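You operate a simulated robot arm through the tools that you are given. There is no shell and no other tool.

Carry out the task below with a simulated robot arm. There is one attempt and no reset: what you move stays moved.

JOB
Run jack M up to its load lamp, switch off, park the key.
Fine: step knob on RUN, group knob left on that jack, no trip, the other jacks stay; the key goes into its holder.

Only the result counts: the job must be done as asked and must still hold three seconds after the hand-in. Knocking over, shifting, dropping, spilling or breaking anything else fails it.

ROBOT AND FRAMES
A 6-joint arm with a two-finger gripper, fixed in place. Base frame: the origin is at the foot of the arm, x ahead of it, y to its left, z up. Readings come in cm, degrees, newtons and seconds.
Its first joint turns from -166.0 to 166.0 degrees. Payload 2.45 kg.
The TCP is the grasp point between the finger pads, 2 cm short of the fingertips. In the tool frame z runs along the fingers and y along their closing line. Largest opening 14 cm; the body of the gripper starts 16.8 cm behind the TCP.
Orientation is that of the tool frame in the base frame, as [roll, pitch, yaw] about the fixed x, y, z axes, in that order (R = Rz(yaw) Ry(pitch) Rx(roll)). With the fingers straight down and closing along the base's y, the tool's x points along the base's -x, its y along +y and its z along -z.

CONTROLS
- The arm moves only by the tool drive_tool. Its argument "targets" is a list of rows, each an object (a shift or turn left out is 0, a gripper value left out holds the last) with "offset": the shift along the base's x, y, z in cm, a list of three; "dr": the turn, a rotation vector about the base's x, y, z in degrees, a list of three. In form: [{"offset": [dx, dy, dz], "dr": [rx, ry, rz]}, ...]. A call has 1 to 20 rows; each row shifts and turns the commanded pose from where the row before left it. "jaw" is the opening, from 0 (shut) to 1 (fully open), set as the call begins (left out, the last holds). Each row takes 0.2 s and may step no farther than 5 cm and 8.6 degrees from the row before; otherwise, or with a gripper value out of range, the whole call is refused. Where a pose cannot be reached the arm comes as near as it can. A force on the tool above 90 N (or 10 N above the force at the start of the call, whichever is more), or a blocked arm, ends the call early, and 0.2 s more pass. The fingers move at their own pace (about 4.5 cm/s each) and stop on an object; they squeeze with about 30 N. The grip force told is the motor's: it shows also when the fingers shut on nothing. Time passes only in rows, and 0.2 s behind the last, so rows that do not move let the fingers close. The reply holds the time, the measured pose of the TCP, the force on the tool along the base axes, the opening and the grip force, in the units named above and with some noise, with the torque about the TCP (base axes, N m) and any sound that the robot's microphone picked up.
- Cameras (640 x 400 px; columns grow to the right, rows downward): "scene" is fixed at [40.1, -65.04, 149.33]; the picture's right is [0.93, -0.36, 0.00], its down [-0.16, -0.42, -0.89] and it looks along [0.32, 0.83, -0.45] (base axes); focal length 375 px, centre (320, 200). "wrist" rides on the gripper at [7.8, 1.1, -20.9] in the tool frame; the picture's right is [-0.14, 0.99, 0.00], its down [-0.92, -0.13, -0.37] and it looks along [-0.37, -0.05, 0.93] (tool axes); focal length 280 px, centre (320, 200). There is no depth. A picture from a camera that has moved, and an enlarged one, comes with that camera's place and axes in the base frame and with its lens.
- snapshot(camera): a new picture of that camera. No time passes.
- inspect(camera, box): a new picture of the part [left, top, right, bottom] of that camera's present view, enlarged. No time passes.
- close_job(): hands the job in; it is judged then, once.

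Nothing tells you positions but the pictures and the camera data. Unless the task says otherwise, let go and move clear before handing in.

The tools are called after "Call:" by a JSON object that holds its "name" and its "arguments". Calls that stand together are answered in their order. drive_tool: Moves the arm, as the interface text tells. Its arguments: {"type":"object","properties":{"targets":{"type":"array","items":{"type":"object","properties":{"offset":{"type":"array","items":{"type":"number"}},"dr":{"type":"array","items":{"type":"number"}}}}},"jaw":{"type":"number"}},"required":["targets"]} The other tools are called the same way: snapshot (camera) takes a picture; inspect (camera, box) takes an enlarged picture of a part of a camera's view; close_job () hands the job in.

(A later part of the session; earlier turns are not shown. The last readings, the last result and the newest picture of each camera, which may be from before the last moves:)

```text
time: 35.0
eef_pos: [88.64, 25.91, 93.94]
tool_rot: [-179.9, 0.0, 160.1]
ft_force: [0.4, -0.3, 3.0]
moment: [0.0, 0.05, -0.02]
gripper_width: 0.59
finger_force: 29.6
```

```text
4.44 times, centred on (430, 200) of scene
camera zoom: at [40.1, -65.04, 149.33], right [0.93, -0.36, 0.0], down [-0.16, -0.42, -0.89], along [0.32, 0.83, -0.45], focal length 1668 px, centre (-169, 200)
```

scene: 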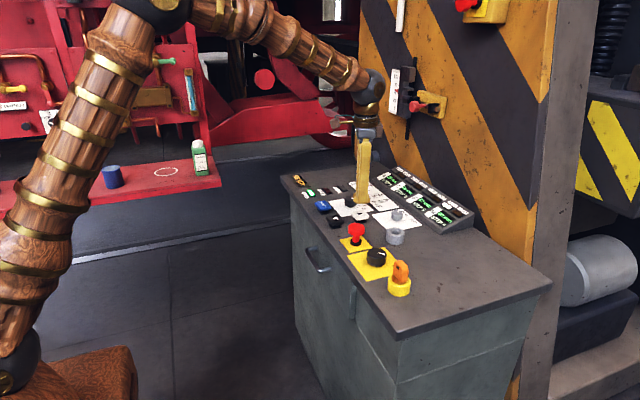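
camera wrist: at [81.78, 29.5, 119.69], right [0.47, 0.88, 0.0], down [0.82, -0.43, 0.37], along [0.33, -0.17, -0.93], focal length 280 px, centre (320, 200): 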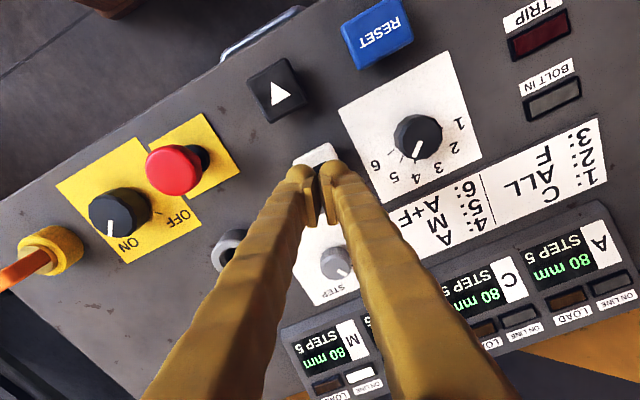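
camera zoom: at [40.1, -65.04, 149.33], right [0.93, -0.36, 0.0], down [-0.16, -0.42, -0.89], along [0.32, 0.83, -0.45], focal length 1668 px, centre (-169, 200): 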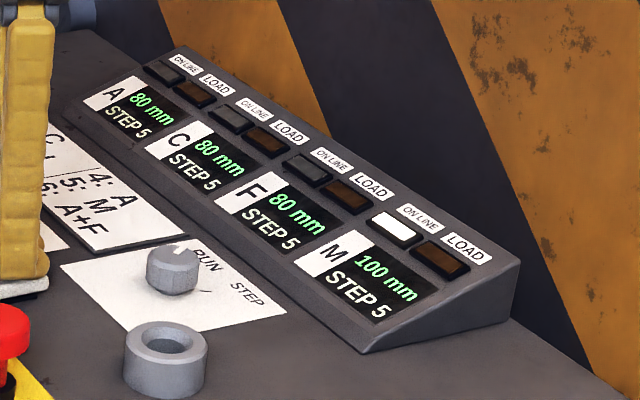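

Call:
{"name": "drive_tool", "arguments": {"targets": [{"offset": [0, 0, 0]}]}}

Call:
{"name": "inspect", "arguments": {"camera": "scene", "box": [370, 155, 490, 245]}}

```text
time: 35.4
eef_pos: [88.71, 25.91, 93.87]
tool_rot: [-180.0, 0.0, 160.0]
ft_force: [0.1, 0.2, 1.9]
moment: [-0.02, 0.0, -0.02]
gripper_width: 0.6
finger_force: 29.0
```

```text
4.44 times, centred on (430, 200) of scene
camera zoom: at [40.1, -65.04, 149.33], right [0.93, -0.36, 0.0], down [-0.16, -0.42, -0.89], along [0.32, 0.83, -0.45], focal length 1668 px, centre (-169, 200)
```

zoom: 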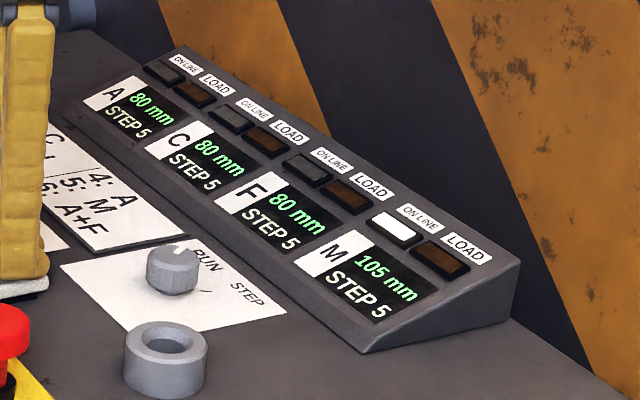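

Call:
{"name": "drive_tool", "arguments": {"targets": [{"offset": [0, 0, 0]}]}}

Call:
{"name": "inspect", "arguments": {"camera": "scene", "box": [370, 155, 490, 245]}}

```text
time: 35.8
eef_pos: [88.81, 25.73, 93.9]
tool_rot: [180.0, 0.0, 160.0]
ft_force: [0.5, 0.7, 3.4]
moment: [-0.01, 0.02, -0.01]
gripper_width: 0.58
finger_force: 29.0
```

```text
4.44 times, centred on (430, 200) of scene
camera zoom: at [40.1, -65.04, 149.33], right [0.93, -0.36, 0.0], down [-0.16, -0.42, -0.89], along [0.32, 0.83, -0.45], focal length 1668 px, centre (-169, 200)
```

zoom: 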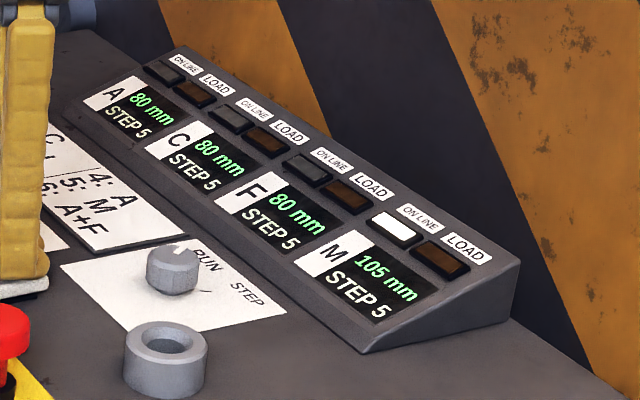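

Call:
{"name": "drive_tool", "arguments": {"targets": [{"offset": [0, 0, 0]}]}}

Call:
{"name": "inspect", "arguments": {"camera": "scene", "box": [370, 155, 490, 245]}}

```text
time: 36.2
eef_pos: [88.74, 25.79, 93.85]
tool_rot: [180.0, 0.1, 160.0]
ft_force: [0.7, 0.1, 3.7]
moment: [0.01, -0.01, 0.01]
gripper_width: 0.6
finger_force: 29.5
```

```text
4.44 times, centred on (430, 200) of scene
camera zoom: at [40.1, -65.04, 149.33], right [0.93, -0.36, 0.0], down [-0.16, -0.42, -0.89], along [0.32, 0.83, -0.45], focal length 1668 px, centre (-169, 200)
```

zoom: 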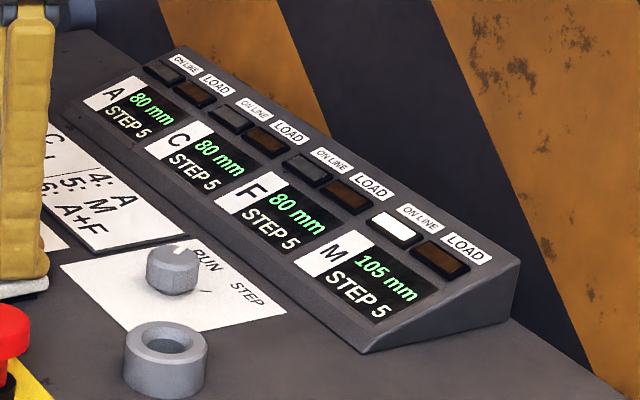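

Call:
{"name": "drive_tool", "arguments": {"targets": [{"offset": [0, 0, 0]}]}}

Call:
{"name": "inspect", "arguments": {"camera": "scene", "box": [370, 155, 490, 245]}}

```text
time: 36.6
eef_pos: [88.66, 25.77, 93.92]
tool_rot: [180.0, -0.1, 160.0]
ft_force: [0.7, 0.9, 3.0]
moment: [0.02, 0.05, -0.01]
gripper_width: 0.61
finger_force: 29.3
```

```text
4.44 times, centred on (430, 200) of scene
camera zoom: at [40.1, -65.04, 149.33], right [0.93, -0.36, 0.0], down [-0.16, -0.42, -0.89], along [0.32, 0.83, -0.45], focal length 1668 px, centre (-169, 200)
```

zoom: 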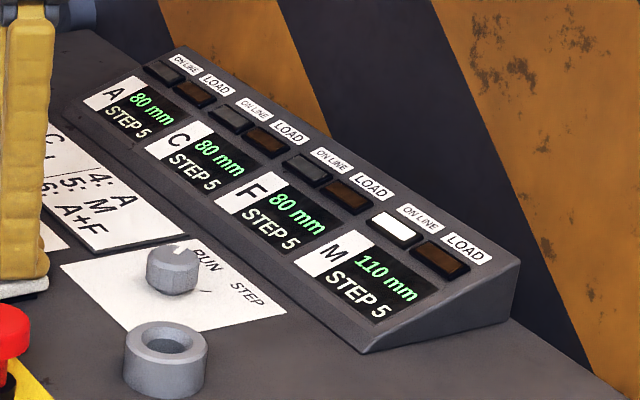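

Call:
{"name": "drive_tool", "arguments": {"targets": [{"offset": [0, 0, 0]}]}}

Call:
{"name": "inspect", "arguments": {"camera": "scene", "box": [370, 155, 490, 245]}}

```text
time: 37.0
eef_pos: [88.73, 25.82, 93.83]
tool_rot: [-180.0, 0.0, 160.1]
ft_force: [1.0, 0.5, 2.9]
moment: [0.02, 0.01, 0.02]
gripper_width: 0.59
finger_force: 28.8
```

```text
4.44 times, centred on (430, 200) of scene
camera zoom: at [40.1, -65.04, 149.33], right [0.93, -0.36, 0.0], down [-0.16, -0.42, -0.89], along [0.32, 0.83, -0.45], focal length 1668 px, centre (-169, 200)
```

zoom: 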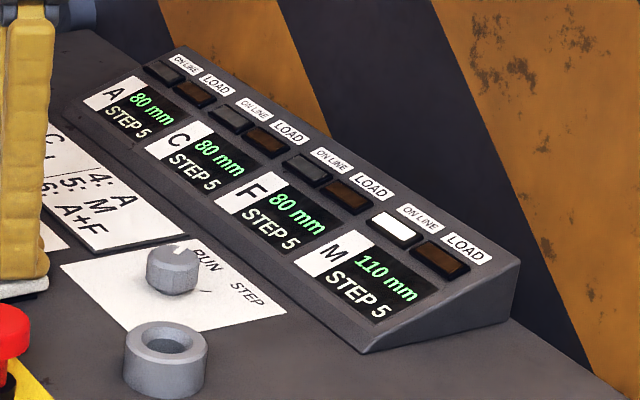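

Call:
{"name": "drive_tool", "arguments": {"targets": [{"offset": [0, 0, 0]}]}}

Call:
{"name": "inspect", "arguments": {"camera": "scene", "box": [370, 155, 490, 245]}}

```text
time: 37.4
eef_pos: [88.63, 25.85, 93.93]
tool_rot: [180.0, 0.0, 159.9]
ft_force: [0.1, -0.4, 2.9]
moment: [-0.01, 0.0, 0.01]
gripper_width: 0.61
finger_force: 29.2
```

```text
4.44 times, centred on (430, 200) of scene
camera zoom: at [40.1, -65.04, 149.33], right [0.93, -0.36, 0.0], down [-0.16, -0.42, -0.89], along [0.32, 0.83, -0.45], focal length 1668 px, centre (-169, 200)
```

zoom: 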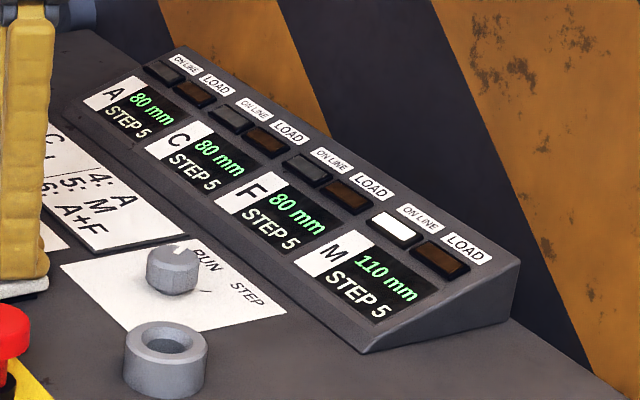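

Call:
{"name": "drive_tool", "arguments": {"targets": [{"offset": [0, 0, 0]}]}}

Call:
{"name": "inspect", "arguments": {"camera": "scene", "box": [370, 155, 490, 245]}}

```text
time: 37.8
eef_pos: [88.71, 25.82, 93.98]
tool_rot: [179.9, 0.0, 159.9]
ft_force: [0.8, 0.6, 2.8]
moment: [0.0, 0.0, 0.01]
gripper_width: 0.62
finger_force: 29.0
```

```text
4.44 times, centred on (430, 200) of scene
camera zoom: at [40.1, -65.04, 149.33], right [0.93, -0.36, 0.0], down [-0.16, -0.42, -0.89], along [0.32, 0.83, -0.45], focal length 1668 px, centre (-169, 200)
```

zoom: 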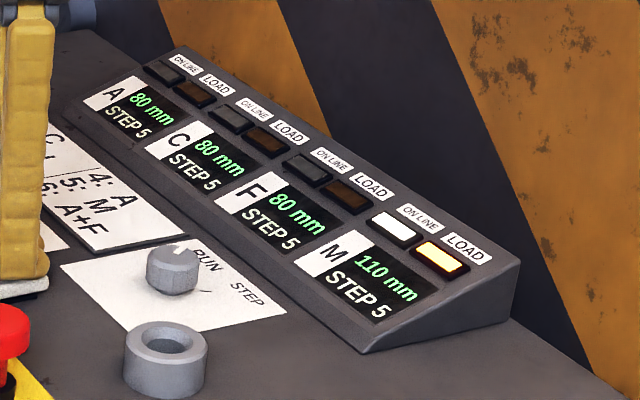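

The LOAD lamp of M just lit, so I release the button at once.

Call:
{"name": "drive_tool", "arguments": {"targets": [{"offset": [0, 0, 3]}]}}

Call:
{"name": "inspect", "arguments": {"camera": "scene", "box": [370, 155, 490, 245]}}

Call:
{"name": "inspect", "arguments": {"camera": "scene", "box": [285, 165, 385, 240]}}

```text
time: 38.2
eef_pos: [88.78, 25.72, 96.91]
tool_rot: [-180.0, 0.0, 160.0]
ft_force: [-0.8, -0.8, 0.1]
moment: [0.04, 0.01, 0.01]
gripper_width: 0.0
finger_force: 29.3
```

```text
4.44 times, centred on (430, 200) of scene
camera zoom: at [40.1, -65.04, 149.33], right [0.93, -0.36, 0.0], down [-0.16, -0.42, -0.89], along [0.32, 0.83, -0.45], focal length 1668 px, centre (-169, 200)
```

zoom: 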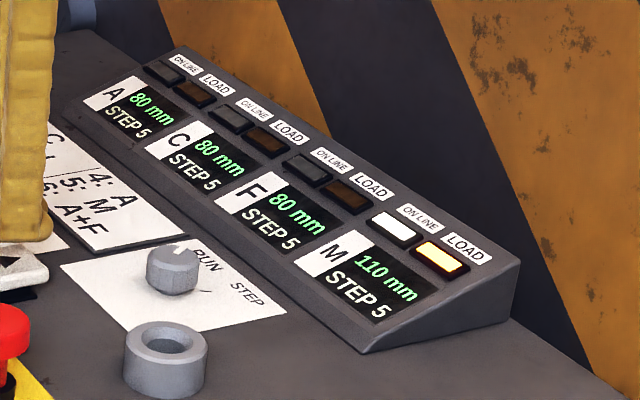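

```text
5.33 times, centred on (335, 202) of scene
camera zoom: at [40.1, -65.04, 149.33], right [0.93, -0.36, 0.0], down [-0.16, -0.42, -0.89], along [0.32, 0.83, -0.45], focal length 2001 px, centre (240, 187)
```

zoom: 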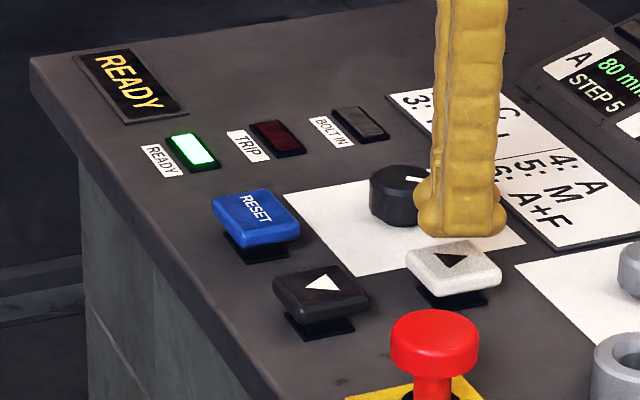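

M is at its load lamp with READY and no trip, and the others read 80 mm. Now I'll go over to the main switch at about [82.8, 4.6], high enough to clear the E-stop.

Call:
{"name": "drive_tool", "arguments": {"targets": [{"offset": [0, 0, 4]}, {"offset": [0, 0, 4]}, {"offset": [-1.2, -4.22, 0], "dr": [0, 0, -5]}, {"offset": [-1.2, -4.22, 0], "dr": [0, 0, -5]}, {"offset": [-1.2, -4.22, 0]}, {"offset": [-1.2, -4.22, 0]}, {"offset": [-1.2, -4.22, 0]}, {"offset": [0, 0, 0]}], "jaw": 0.57}}

Call:
{"name": "snapshot", "arguments": {"camera": "wrist"}}

Call:
{"name": "inspect", "arguments": {"camera": "wrist", "box": [220, 90, 420, 250]}}

Call:
{"name": "snapshot", "arguments": {"camera": "scene"}}

```text
time: 40.0
eef_pos: [82.73, 4.68, 104.99]
tool_rot: [-179.9, -0.1, 150.0]
ft_force: [-0.1, -0.3, 0.3]
moment: [-0.03, 0.0, 0.02]
gripper_width: 7.99
finger_force: 0.1
```

```text
taken
camera wrist: at [76.5, 9.35, 125.8], right [0.61, 0.79, 0.0], down [0.73, -0.57, 0.37], along [0.29, -0.23, -0.93], focal length 280 px, centre (320, 200)
```

wrist: 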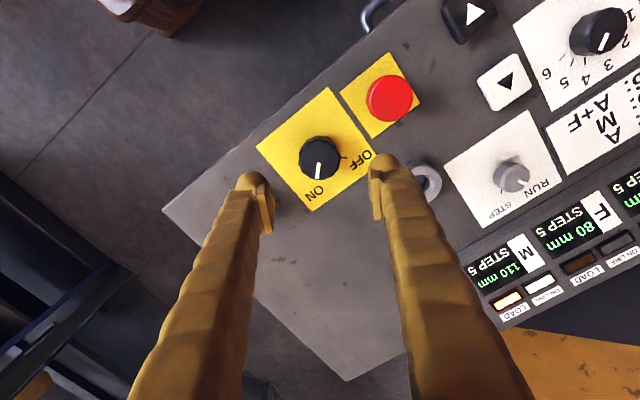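

```text
2.50 times, centred on (320, 170) of wrist
camera zoom: at [76.5, 9.35, 125.8], right [0.61, 0.79, 0.0], down [0.73, -0.57, 0.37], along [0.29, -0.23, -0.93], focal length 701 px, centre (320, 275)
```

zoom: 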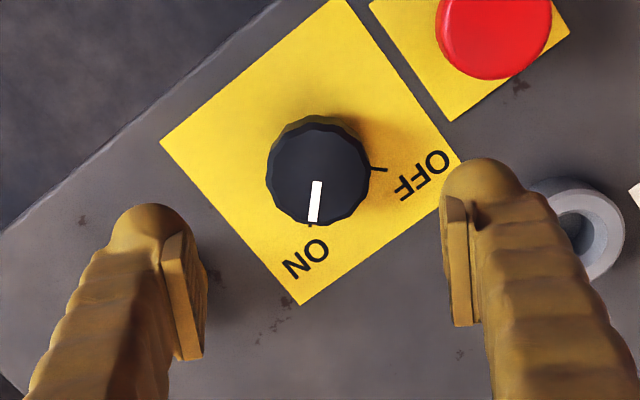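

```text
taken
```

scene: 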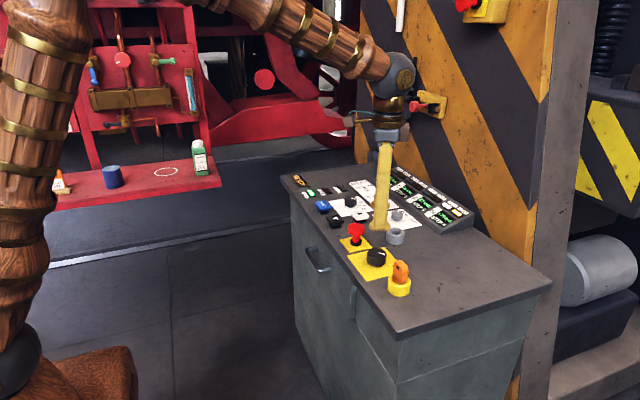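

The main switch points to ON and OFF lies about 90° counter-clockwise. I'll descend around the knob.

Call:
{"name": "drive_tool", "arguments": {"targets": [{"offset": [-0.15, 0, -3.5]}, {"offset": [0, 0, -3.5]}, {"offset": [0, 0, -2]}, {"offset": [0, 0, 0]}]}}

Call:
{"name": "inspect", "arguments": {"camera": "wrist", "box": [220, 90, 420, 250]}}

Call:
{"name": "inspect", "arguments": {"camera": "scene", "box": [330, 200, 430, 305]}}

```text
time: 41.0
eef_pos: [82.7, 4.61, 95.95]
tool_rot: [179.9, 0.0, 150.0]
ft_force: [-0.2, 0.2, -1.1]
moment: [0.04, 0.05, -0.05]
gripper_width: 7.99
finger_force: 0.1
```

```text
2.50 times, centred on (320, 170) of wrist
camera zoom: at [76.4, 9.36, 116.74], right [0.61, 0.79, 0.0], down [0.73, -0.57, 0.37], along [0.29, -0.23, -0.93], focal length 701 px, centre (320, 275)
```

zoom: 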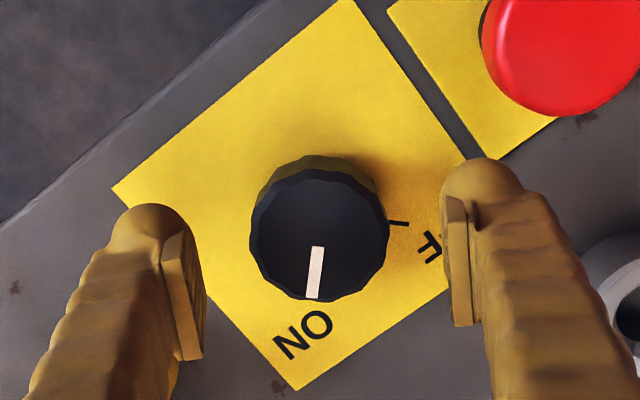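

```text
3.81 times, centred on (380, 252) of scene
camera zoom: at [40.1, -65.04, 149.33], right [0.93, -0.36, 0.0], down [-0.16, -0.42, -0.89], along [0.32, 0.83, -0.45], focal length 1429 px, centre (91, 0)
```

zoom: 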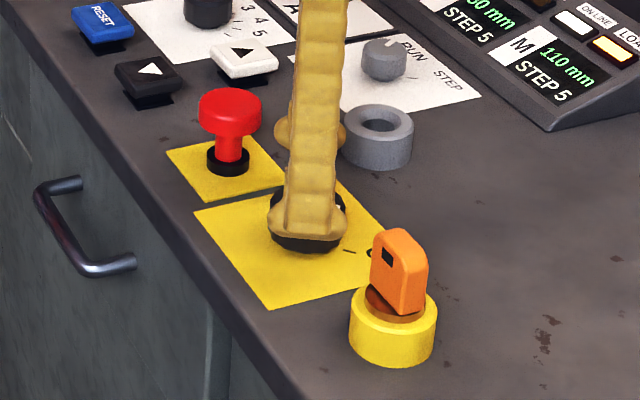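

Call:
{"name": "drive_tool", "arguments": {"targets": [{"offset": [0, 0, -1.3]}, {"offset": [0, 0, -1.1]}, {"offset": [0, 0, 0]}]}}

Call:
{"name": "drive_tool", "arguments": {"targets": [{"offset": [0, 0, 0]}, {"offset": [0, 0, 0]}, {"offset": [0, 0, 0]}, {"offset": [0, 0, 0]}], "jaw": 0}}

Call:
{"name": "inspect", "arguments": {"camera": "wrist", "box": [220, 90, 420, 250]}}

```text
time: 41.8
eef_pos: [82.63, 4.8, 93.5]
tool_rot: [-179.9, 0.0, 150.1]
ft_force: [0.5, 0.3, -0.9]
moment: [-0.01, 0.02, -0.02]
gripper_width: 7.96
finger_force: 0.0
```

```text
time: 42.8
eef_pos: [82.65, 4.58, 93.47]
tool_rot: [-179.9, 0.0, 149.9]
ft_force: [-15.7, -30.6, 3.0]
moment: [-0.4, 0.11, -0.08]
gripper_width: 4.87
finger_force: 43.9
```

```text
2.50 times, centred on (320, 170) of wrist
camera zoom: at [76.42, 9.35, 114.34], right [0.61, 0.79, 0.0], down [0.73, -0.57, 0.37], along [0.29, -0.23, -0.93], focal length 701 px, centre (320, 275)
```

zoom: 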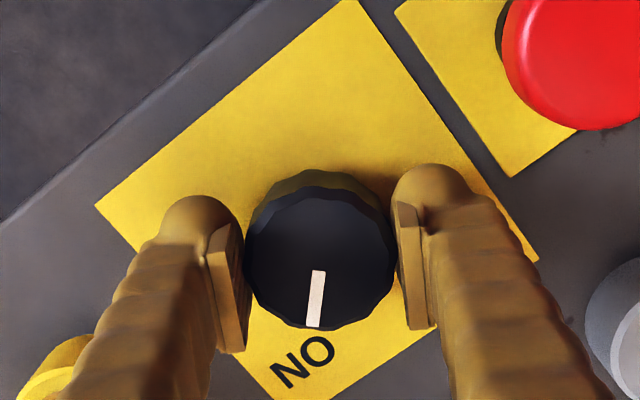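

Gripped at 4.9 cm with some side load. I'll shift slightly and begin turning +90° toward OFF.

Call:
{"name": "drive_tool", "arguments": {"targets": [{"offset": [-0.1, -0.16, 0]}, {"offset": [0, 0, 0]}]}}

Call:
{"name": "drive_tool", "arguments": {"targets": [{"dr": [0, 0, 7.5]}, {"dr": [0, 0, 7.5]}, {"dr": [0, 0, 7.5]}, {"dr": [0, 0, 7.5]}]}}

Call:
{"name": "inspect", "arguments": {"camera": "wrist", "box": [220, 90, 420, 250]}}

```text
time: 43.4
eef_pos: [82.63, 4.51, 93.51]
tool_rot: [179.9, 0.0, 150.1]
ft_force: [-1.8, -16.6, -0.5]
moment: [-0.15, -0.06, -0.08]
gripper_width: 4.85
finger_force: 44.9
```

```text
time: 44.4
eef_pos: [82.6, 4.53, 93.51]
tool_rot: [-180.0, 0.0, -179.7]
ft_force: [15.0, -19.0, -6.0]
moment: [-0.21, -0.31, -0.05]
gripper_width: 4.81
finger_force: 45.0
```

```text
2.50 times, centred on (320, 170) of wrist
camera zoom: at [74.77, 5.49, 114.33], right [0.13, 0.99, 0.0], down [0.92, -0.13, 0.37], along [0.37, -0.05, -0.93], focal length 701 px, centre (320, 275)
```

zoom: 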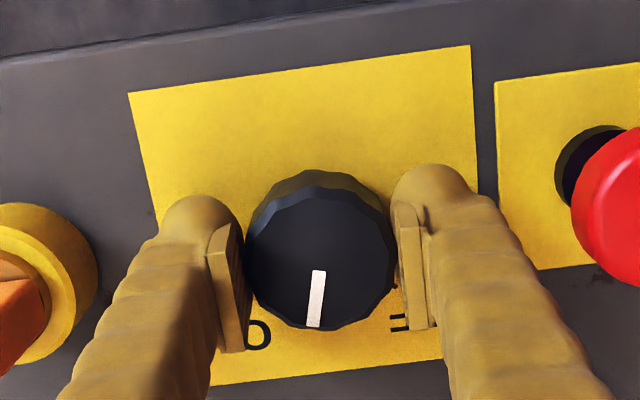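

Call:
{"name": "drive_tool", "arguments": {"targets": [{"offset": [0.1, -0.1, 0], "dr": [0, 0, 7.5]}, {"dr": [0, 0, 7.5]}, {"dr": [0, 0, 7.5]}, {"dr": [0, 0, 7.5]}]}}

Call:
{"name": "drive_tool", "arguments": {"targets": [{"offset": [0, 0, 0]}]}}

Call:
{"name": "inspect", "arguments": {"camera": "wrist", "box": [220, 90, 420, 250]}}

```text
time: 45.4
eef_pos: [82.62, 4.48, 93.49]
tool_rot: [179.9, -0.1, -149.9]
ft_force: [-2.6, -10.7, 17.4]
moment: [-0.2, 0.27, -0.01]
gripper_width: 4.82
finger_force: 44.8
```

```text
time: 45.8
eef_pos: [82.73, 4.44, 93.52]
tool_rot: [180.0, 0.0, -149.8]
ft_force: [-5.4, -9.5, 22.6]
moment: [-0.14, -0.03, -0.01]
gripper_width: 4.83
finger_force: 45.2
```

```text
2.50 times, centred on (320, 170) of wrist
camera zoom: at [75.29, 1.4, 114.33], right [-0.38, 0.93, 0.0], down [0.86, 0.35, 0.37], along [0.34, 0.14, -0.93], focal length 701 px, centre (320, 275)
```

zoom: 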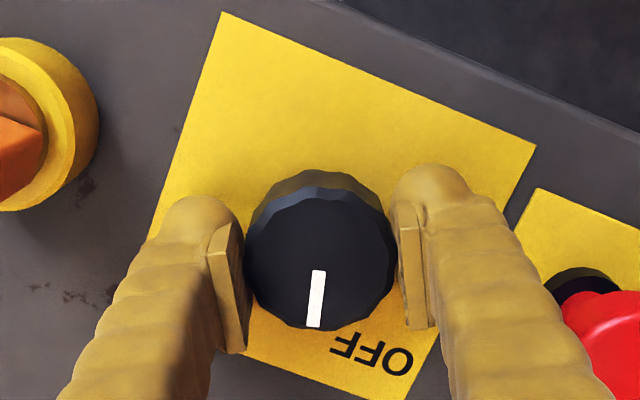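

Call:
{"name": "drive_tool", "arguments": {"targets": [{"dr": [0, 0, 7.5]}, {"dr": [0, 0, 7.5]}, {"dr": [0, 0, 7.5]}, {"dr": [0, 0, 7.5]}, {"offset": [0, 0, 0]}]}}

Call:
{"name": "inspect", "arguments": {"camera": "wrist", "box": [220, 90, 420, 250]}}

Call:
{"name": "inspect", "arguments": {"camera": "scene", "box": [285, 165, 365, 225]}}

```text
time: 47.0
eef_pos: [82.78, 4.34, 93.43]
tool_rot: [180.0, 0.0, -119.8]
ft_force: [2.8, -1.9, 18.0]
moment: [0.15, -0.15, -0.85]
gripper_width: 4.81
finger_force: 44.9
```

```text
2.50 times, centred on (320, 170) of wrist
camera zoom: at [77.82, -1.89, 114.29], right [-0.79, 0.61, 0.0], down [0.57, 0.73, 0.37], along [0.23, 0.29, -0.93], focal length 701 px, centre (320, 275)
```

zoom: 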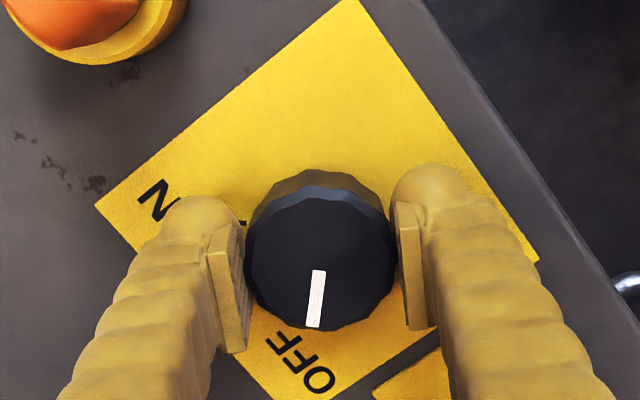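

```text
6.67 times, centred on (325, 195) of scene
camera zoom: at [40.1, -65.04, 149.33], right [0.93, -0.36, 0.0], down [-0.16, -0.42, -0.89], along [0.32, 0.83, -0.45], focal length 2501 px, centre (287, 233)
```

zoom: 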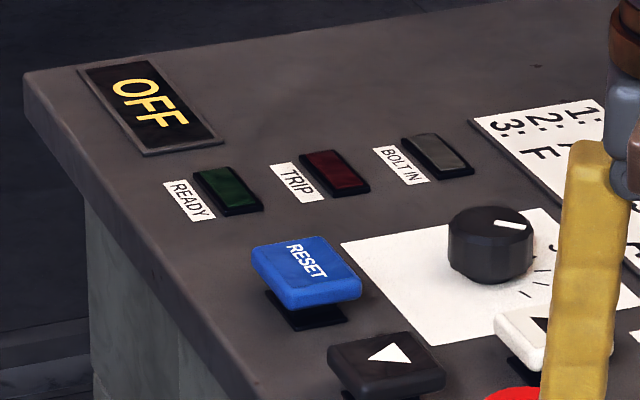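

The panel display reads OFF. I'll release the main switch and rise.

Call:
{"name": "drive_tool", "arguments": {"targets": [{"offset": [0, 0, 0]}, {"offset": [0, 0, 0]}, {"offset": [0, 0, 0]}], "jaw": 0.57}}

Call:
{"name": "drive_tool", "arguments": {"targets": [{"offset": [0, 0, 2]}, {"offset": [0, 0, 4]}, {"offset": [0, 0, 4]}, {"offset": [0, 0, 3]}]}}

Call:
{"name": "snapshot", "arguments": {"camera": "wrist"}}

Call:
{"name": "inspect", "arguments": {"camera": "scene", "box": [340, 240, 420, 300]}}

Call:
{"name": "inspect", "arguments": {"camera": "scene", "box": [370, 155, 490, 245]}}

```text
time: 47.8
eef_pos: [82.67, 4.39, 93.45]
tool_rot: [180.0, -0.1, -120.0]
ft_force: [0.8, -0.4, -0.1]
moment: [-0.02, -0.03, 0.0]
gripper_width: 7.97
finger_force: 0.1
```

```text
time: 48.8
eef_pos: [82.32, 4.73, 106.27]
tool_rot: [-180.0, 0.0, -120.1]
ft_force: [0.3, -0.2, 0.4]
moment: [-0.02, 0.02, -0.01]
gripper_width: 7.99
finger_force: 0.0
```

```text
taken
camera wrist: at [77.6, -1.59, 127.16], right [-0.79, 0.61, 0.0], down [0.57, 0.73, 0.37], along [0.23, 0.29, -0.93], focal length 280 px, centre (320, 200)
```

wrist: 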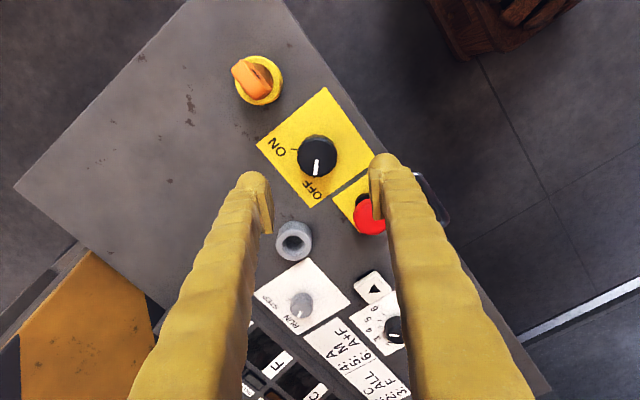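

```text
6.67 times, centred on (380, 270) of scene
camera zoom: at [40.1, -65.04, 149.33], right [0.93, -0.36, 0.0], down [-0.16, -0.42, -0.89], along [0.32, 0.83, -0.45], focal length 2501 px, centre (-80, -267)
```

zoom: 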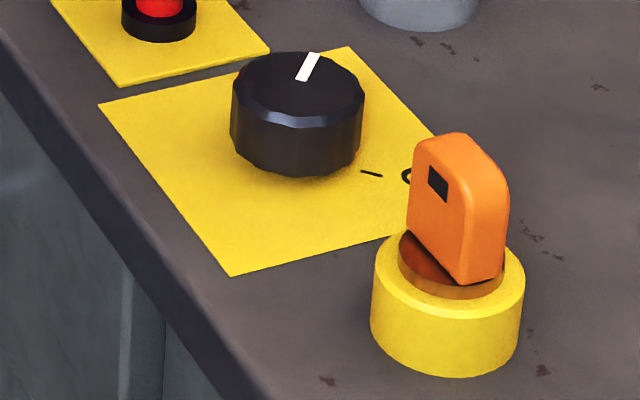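

```text
4.44 times, centred on (430, 200) of scene
camera zoom: at [40.1, -65.04, 149.33], right [0.93, -0.36, 0.0], down [-0.16, -0.42, -0.89], along [0.32, 0.83, -0.45], focal length 1668 px, centre (-169, 200)
```

zoom: 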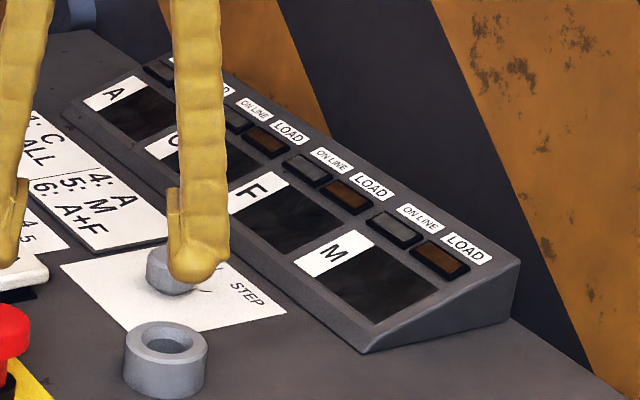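

The console is dark and the main switch is on OFF. Next I'll study the key.

Call:
{"name": "inspect", "arguments": {"camera": "wrist", "box": [220, 45, 300, 115]}}

Call:
{"name": "inspect", "arguments": {"camera": "wrist", "box": [265, 210, 325, 270]}}

Call:
{"name": "inspect", "arguments": {"camera": "scene", "box": [380, 250, 420, 300]}}

Call:
{"name": "inspect", "arguments": {"camera": "scene", "box": [375, 215, 420, 255]}}

```text
5.71 times, centred on (260, 80) of wrist
camera zoom: at [77.6, -1.59, 127.16], right [-0.79, 0.61, 0.0], down [0.57, 0.73, 0.37], along [0.23, 0.29, -0.93], focal length 1602 px, centre (663, 886)
```

zoom: 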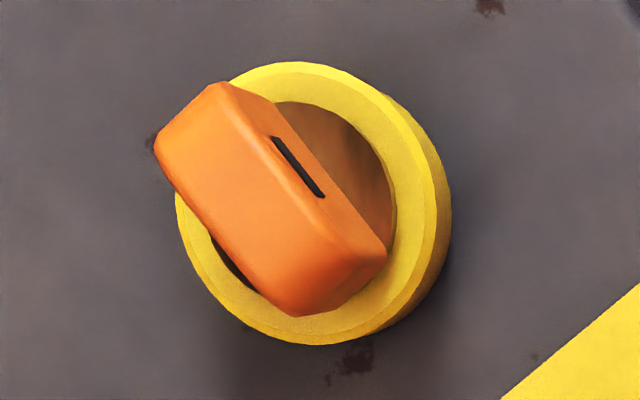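

```text
6.67 times, centred on (295, 240) of wrist
camera zoom: at [77.6, -1.59, 127.16], right [-0.79, 0.61, 0.0], down [0.57, 0.73, 0.37], along [0.23, 0.29, -0.93], focal length 1869 px, centre (487, -67)
```

zoom: 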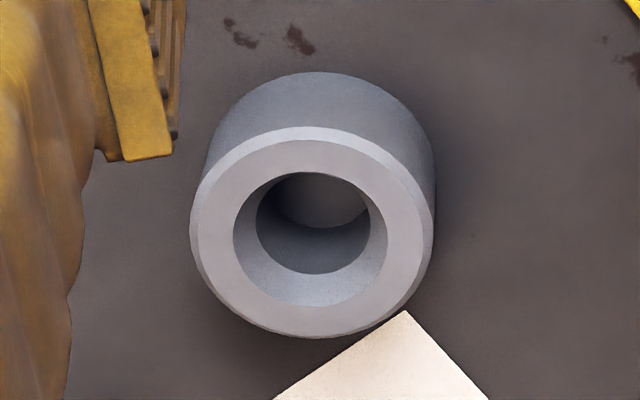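

```text
8.00 times, centred on (400, 275) of scene
camera zoom: at [40.1, -65.04, 149.33], right [0.93, -0.36, 0.0], down [-0.16, -0.42, -0.89], along [0.32, 0.83, -0.45], focal length 3002 px, centre (-320, -400)
```

zoom: 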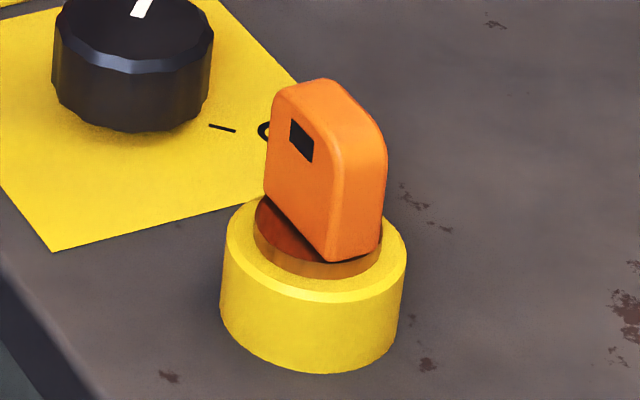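

```text
10.00 times, centred on (398, 235) of scene
camera zoom: at [40.1, -65.04, 149.33], right [0.93, -0.36, 0.0], down [-0.16, -0.42, -0.89], along [0.32, 0.83, -0.45], focal length 3752 px, centre (-455, -150)
```

zoom: 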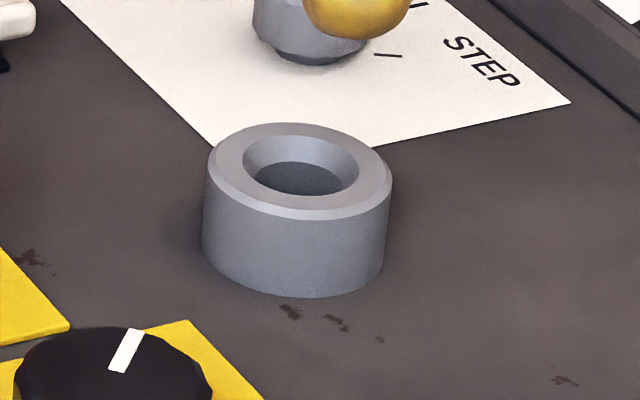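

The key bow is about 3.7 cm wide along y and 1.6 cm thick along x, centred near [82.8, -6.4] with its top at z≈97.3. I'll turn the gripper so it closes along x and go above it.

Call:
{"name": "drive_tool", "arguments": {"targets": [{"offset": [0.1, -2.78, 0], "dr": [0, 0, 7.5]}, {"offset": [0.1, -2.78, 0], "dr": [0, 0, 7.5]}, {"offset": [0.1, -2.78, 0], "dr": [0, 0, 7.5]}, {"offset": [0.1, -2.78, 0], "dr": [0, 0, 7.5]}, {"offset": [0, 0, -2]}, {"offset": [0, 0, 0]}], "jaw": 0.42}}

Call:
{"name": "snapshot", "arguments": {"camera": "wrist"}}

Call:
{"name": "inspect", "arguments": {"camera": "wrist", "box": [240, 90, 400, 220]}}

Call:
{"name": "inspect", "arguments": {"camera": "scene", "box": [350, 200, 450, 300]}}

```text
time: 50.2
eef_pos: [82.95, -6.66, 104.49]
tool_rot: [-180.0, -0.1, -89.9]
ft_force: [-1.2, -1.3, 0.3]
moment: [0.04, 0.03, 0.04]
gripper_width: 5.88
finger_force: 0.1
```

```text
taken
camera wrist: at [81.87, -14.52, 125.24], right [-0.99, 0.14, 0.0], down [0.13, 0.92, 0.37], along [0.05, 0.37, -0.93], focal length 280 px, centre (320, 200)
```

wrist: 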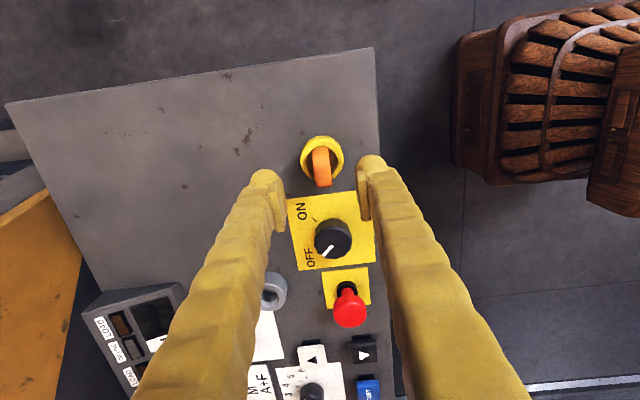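

```text
3.08 times, centred on (320, 155) of wrist
camera zoom: at [81.87, -14.52, 125.24], right [-0.99, 0.14, 0.0], down [0.13, 0.92, 0.37], along [0.05, 0.37, -0.93], focal length 863 px, centre (320, 338)
```

zoom: 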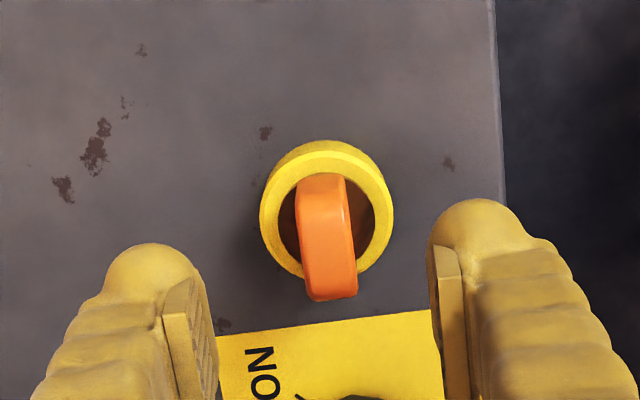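

```text
4.00 times, centred on (400, 250) of scene
camera zoom: at [40.1, -65.04, 149.33], right [0.93, -0.36, 0.0], down [-0.16, -0.42, -0.89], along [0.32, 0.83, -0.45], focal length 1501 px, centre (0, 0)
```

zoom: 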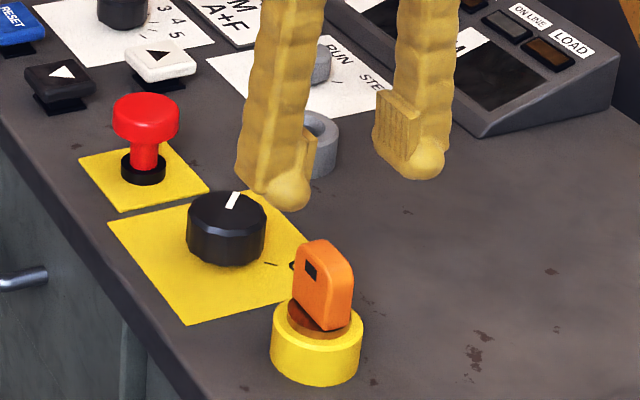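

The key is well aligned with the fingers; I'll shift slightly in -x and descend over the bow.

Call:
{"name": "drive_tool", "arguments": {"targets": [{"offset": [-0.2, 0.05, -3]}, {"offset": [0, 0, -2]}, {"offset": [0, 0, 0]}]}}

Call:
{"name": "inspect", "arguments": {"camera": "wrist", "box": [240, 110, 400, 240]}}

Call:
{"name": "inspect", "arguments": {"camera": "scene", "box": [360, 230, 440, 300]}}

```text
time: 51.0
eef_pos: [82.8, -6.63, 99.58]
tool_rot: [179.9, 0.0, -90.0]
ft_force: [-1.1, 0.0, -1.0]
moment: [0.02, -0.04, 0.0]
gripper_width: 5.91
finger_force: 0.1
```

```text
3.08 times, centred on (320, 175) of wrist
camera zoom: at [81.75, -14.48, 120.4], right [-0.99, 0.14, 0.0], down [0.13, 0.92, 0.37], along [0.05, 0.37, -0.93], focal length 863 px, centre (320, 277)
```

zoom: 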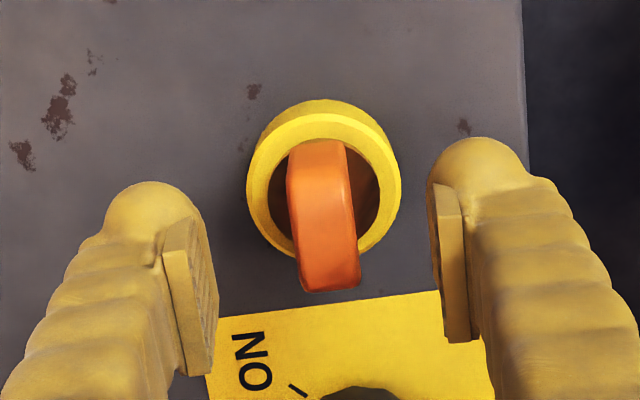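

```text
5.71 times, centred on (400, 265) of scene
camera zoom: at [40.1, -65.04, 149.33], right [0.93, -0.36, 0.0], down [-0.16, -0.42, -0.89], along [0.32, 0.83, -0.45], focal length 2144 px, centre (-137, -171)
```

zoom: 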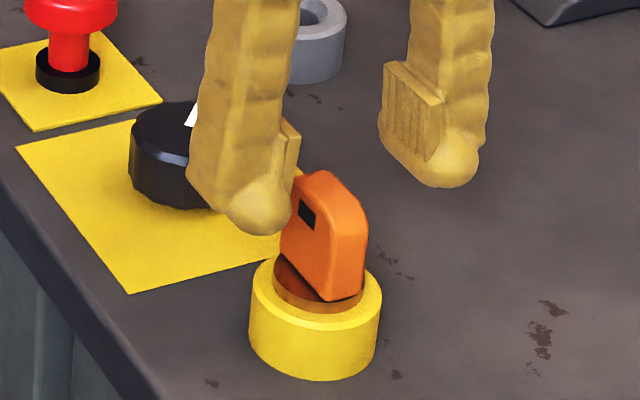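

Call:
{"name": "drive_tool", "arguments": {"targets": [{"offset": [0, 0, -2]}, {"offset": [-0.03, 0, -1.2]}, {"offset": [0, 0, 0]}]}}

Call:
{"name": "inspect", "arguments": {"camera": "scene", "box": [360, 230, 440, 300]}}

Call:
{"name": "inspect", "arguments": {"camera": "wrist", "box": [240, 110, 400, 240]}}

```text
time: 51.8
eef_pos: [82.78, -6.61, 96.43]
tool_rot: [-180.0, 0.0, -90.1]
ft_force: [-0.3, -0.4, 0.7]
moment: [-0.02, 0.0, 0.0]
gripper_width: 5.86
finger_force: 0.1
```

```text
5.71 times, centred on (400, 265) of scene
camera zoom: at [40.1, -65.04, 149.33], right [0.93, -0.36, 0.0], down [-0.16, -0.42, -0.89], along [0.32, 0.83, -0.45], focal length 2144 px, centre (-137, -171)
```

zoom: 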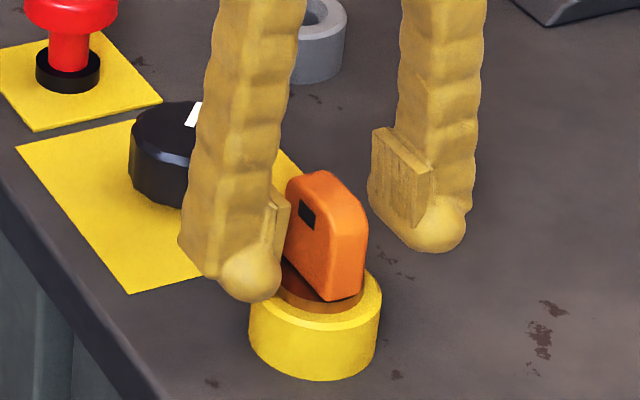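

```text
3.08 times, centred on (320, 175) of wrist
camera zoom: at [81.65, -14.43, 117.16], right [-0.99, 0.14, 0.0], down [0.13, 0.92, 0.37], along [0.05, 0.37, -0.93], focal length 863 px, centre (320, 277)
```

zoom: 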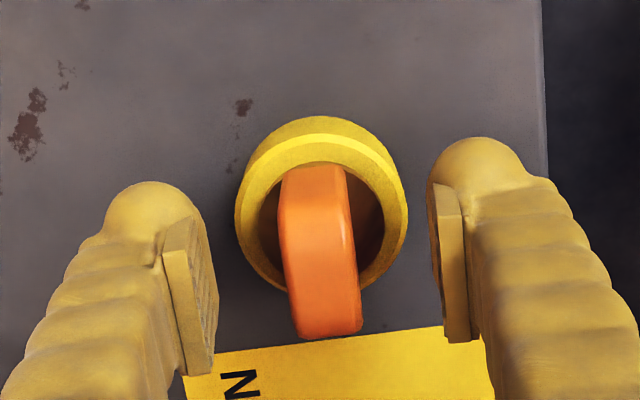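

The fingertips sit just above the lock ring with the bow between them. I'll close on the bow.

Call:
{"name": "drive_tool", "arguments": {"targets": [{"offset": [0, 0, 0]}, {"offset": [0, 0, 0]}, {"offset": [0, 0, 0]}, {"offset": [0, 0, 0]}], "jaw": 0}}

Call:
{"name": "inspect", "arguments": {"camera": "scene", "box": [360, 230, 440, 300]}}

Call:
{"name": "inspect", "arguments": {"camera": "wrist", "box": [240, 110, 400, 240]}}

```text
time: 52.8
eef_pos: [82.62, -6.55, 96.33]
tool_rot: [-179.9, -0.1, -90.0]
ft_force: [0.5, 0.3, -0.2]
moment: [-0.01, 0.0, 0.02]
gripper_width: 1.69
finger_force: 29.6
```

```text
5.71 times, centred on (400, 265) of scene
camera zoom: at [40.1, -65.04, 149.33], right [0.93, -0.36, 0.0], down [-0.16, -0.42, -0.89], along [0.32, 0.83, -0.45], focal length 2144 px, centre (-137, -171)
```

zoom: 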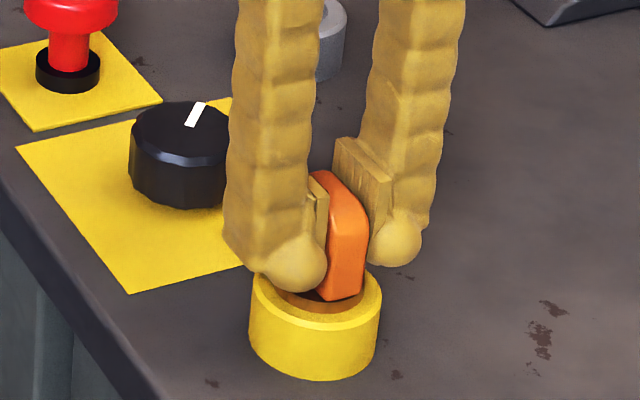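

```text
3.08 times, centred on (320, 175) of wrist
camera zoom: at [81.66, -14.43, 117.16], right [-0.99, 0.14, 0.0], down [0.13, 0.92, 0.37], along [0.05, 0.37, -0.93], focal length 863 px, centre (320, 277)
```

zoom: 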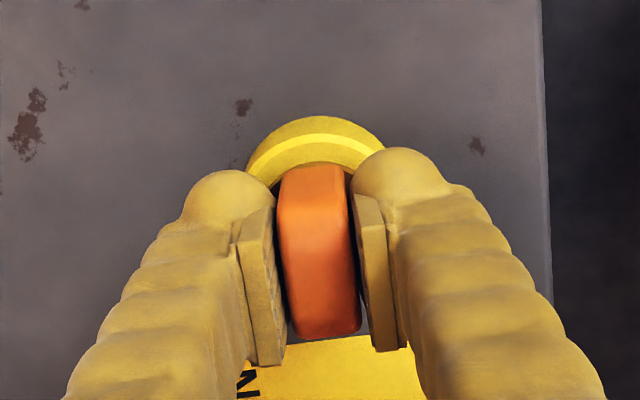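

The bow is gripped (1.7 cm, no side load). I'll try a small straight lift and read the force.

Call:
{"name": "drive_tool", "arguments": {"targets": [{"offset": [0, 0, 0.3]}, {"offset": [0, 0, 0]}]}}

Call:
{"name": "inspect", "arguments": {"camera": "scene", "box": [360, 230, 440, 300]}}

```text
time: 53.4
eef_pos: [82.82, -6.56, 96.64]
tool_rot: [180.0, 0.0, -89.9]
ft_force: [-0.6, 0.1, -0.9]
moment: [0.0, 0.0, -0.03]
gripper_width: 1.7
finger_force: 29.9
```

```text
5.71 times, centred on (400, 265) of scene
camera zoom: at [40.1, -65.04, 149.33], right [0.93, -0.36, 0.0], down [-0.16, -0.42, -0.89], along [0.32, 0.83, -0.45], focal length 2144 px, centre (-137, -171)
```

zoom: 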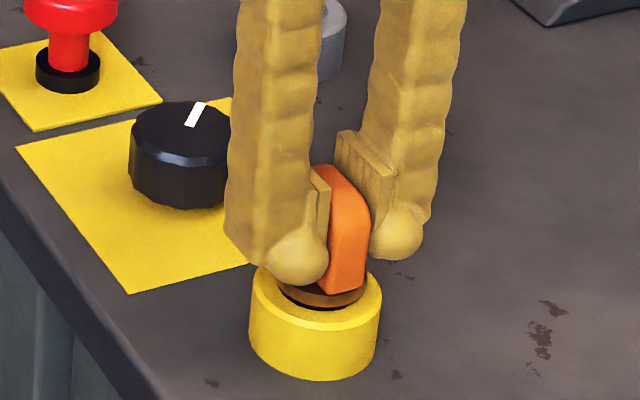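

The key comes up freely. I'll lift it straight out well clear of the lock.

Call:
{"name": "drive_tool", "arguments": {"targets": [{"offset": [0, 0, 1]}, {"offset": [0, 0, 1.5]}, {"offset": [0, 0, 2]}, {"offset": [0, 0, 2.5]}, {"offset": [0, 0, 2.5]}, {"offset": [0, 0, 0]}]}}

Call:
{"name": "inspect", "arguments": {"camera": "scene", "box": [360, 200, 440, 300]}}

Call:
{"name": "snapshot", "arguments": {"camera": "wrist"}}

Call:
{"name": "inspect", "arguments": {"camera": "wrist", "box": [240, 110, 400, 240]}}

```text
time: 54.8
eef_pos: [82.81, -6.61, 106.31]
tool_rot: [180.0, 0.0, -90.0]
ft_force: [-0.3, -0.7, 0.1]
moment: [0.02, -0.01, 0.02]
gripper_width: 0.01
finger_force: 29.5
```

```text
4.00 times, centred on (400, 250) of scene
camera zoom: at [40.1, -65.04, 149.33], right [0.93, -0.36, 0.0], down [-0.16, -0.42, -0.89], along [0.32, 0.83, -0.45], focal length 1501 px, centre (0, 0)
```

zoom: 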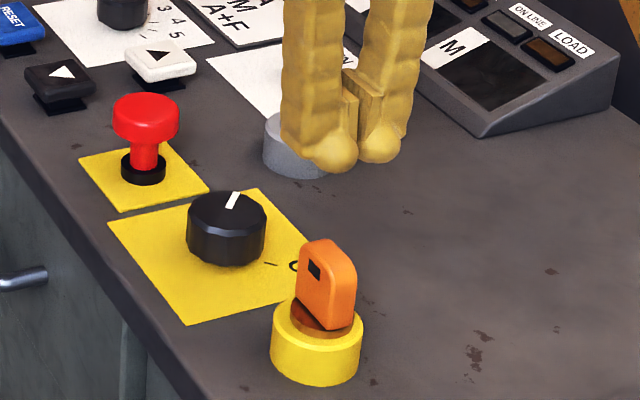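

```text
taken
camera wrist: at [81.69, -14.51, 127.12], right [-0.99, 0.14, 0.0], down [0.13, 0.92, 0.37], along [0.05, 0.37, -0.93], focal length 280 px, centre (320, 200)
```

wrist: 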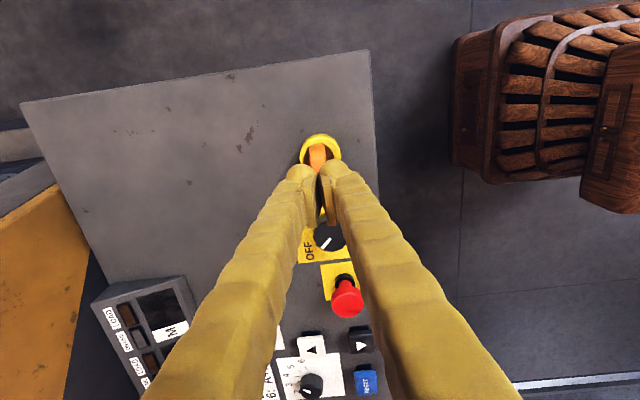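

```text
3.08 times, centred on (320, 175) of wrist
camera zoom: at [81.69, -14.51, 127.12], right [-0.99, 0.14, 0.0], down [0.13, 0.92, 0.37], along [0.05, 0.37, -0.93], focal length 863 px, centre (320, 277)
```

zoom: 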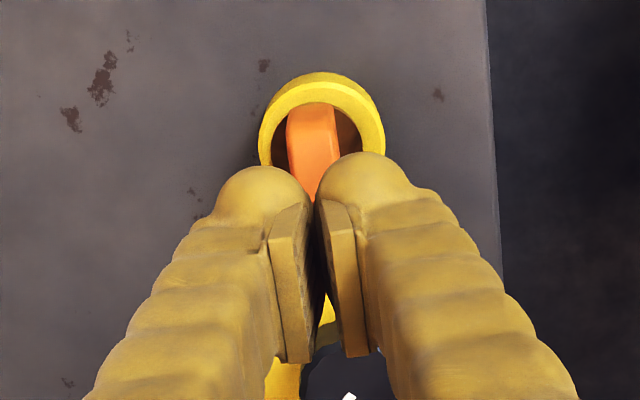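

The fingers slipped off: the key rose about 0.3 cm freely but is then retained in the lock, so it likely needs a turn before it comes out. The key is still seated; I'll look straight down on the lock for a hint.

Call:
{"name": "drive_tool", "arguments": {"targets": [{"offset": [0, 4, 0]}, {"offset": [0, 4, 0]}, {"offset": [0, 1, 0]}, {"offset": [0, 0, 0]}]}}

Call:
{"name": "snapshot", "arguments": {"camera": "wrist"}}

Call:
{"name": "inspect", "arguments": {"camera": "wrist", "box": [280, 50, 360, 120]}}

Call:
{"name": "inspect", "arguments": {"camera": "scene", "box": [380, 250, 420, 300]}}

```text
time: 55.8
eef_pos: [82.91, 2.32, 106.14]
tool_rot: [179.9, -0.1, -90.0]
ft_force: [-0.2, -0.5, 1.3]
moment: [-0.01, -0.01, -0.01]
gripper_width: 0.0
finger_force: 29.4
```

```text
taken
camera wrist: at [81.78, -5.47, 126.98], right [-0.99, 0.14, 0.0], down [0.13, 0.92, 0.37], along [0.05, 0.37, -0.93], focal length 280 px, centre (320, 200)
```

wrist: 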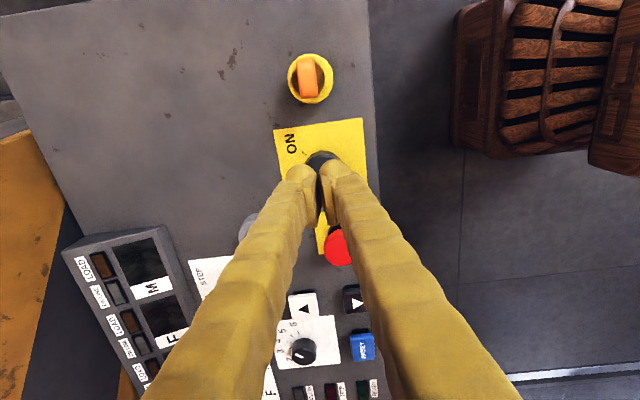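

```text
5.71 times, centred on (320, 85) of wrist
camera zoom: at [81.78, -5.47, 126.98], right [-0.99, 0.14, 0.0], down [0.13, 0.92, 0.37], along [0.05, 0.37, -0.93], focal length 1602 px, centre (320, 857)
```

zoom: 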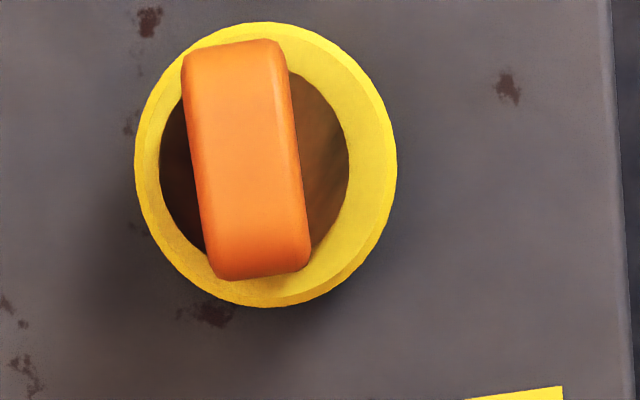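

```text
8.00 times, centred on (400, 275) of scene
camera zoom: at [40.1, -65.04, 149.33], right [0.93, -0.36, 0.0], down [-0.16, -0.42, -0.89], along [0.32, 0.83, -0.45], focal length 3002 px, centre (-320, -400)
```

zoom: 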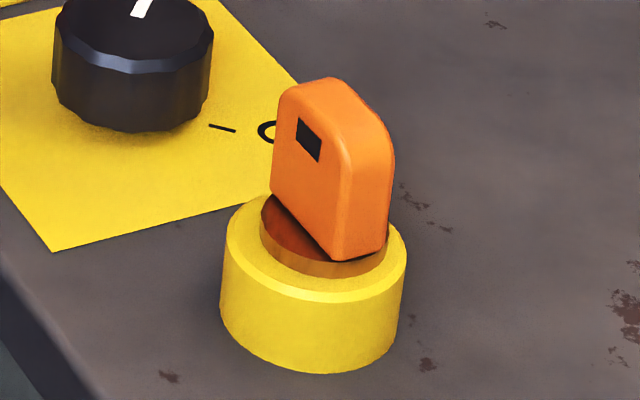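

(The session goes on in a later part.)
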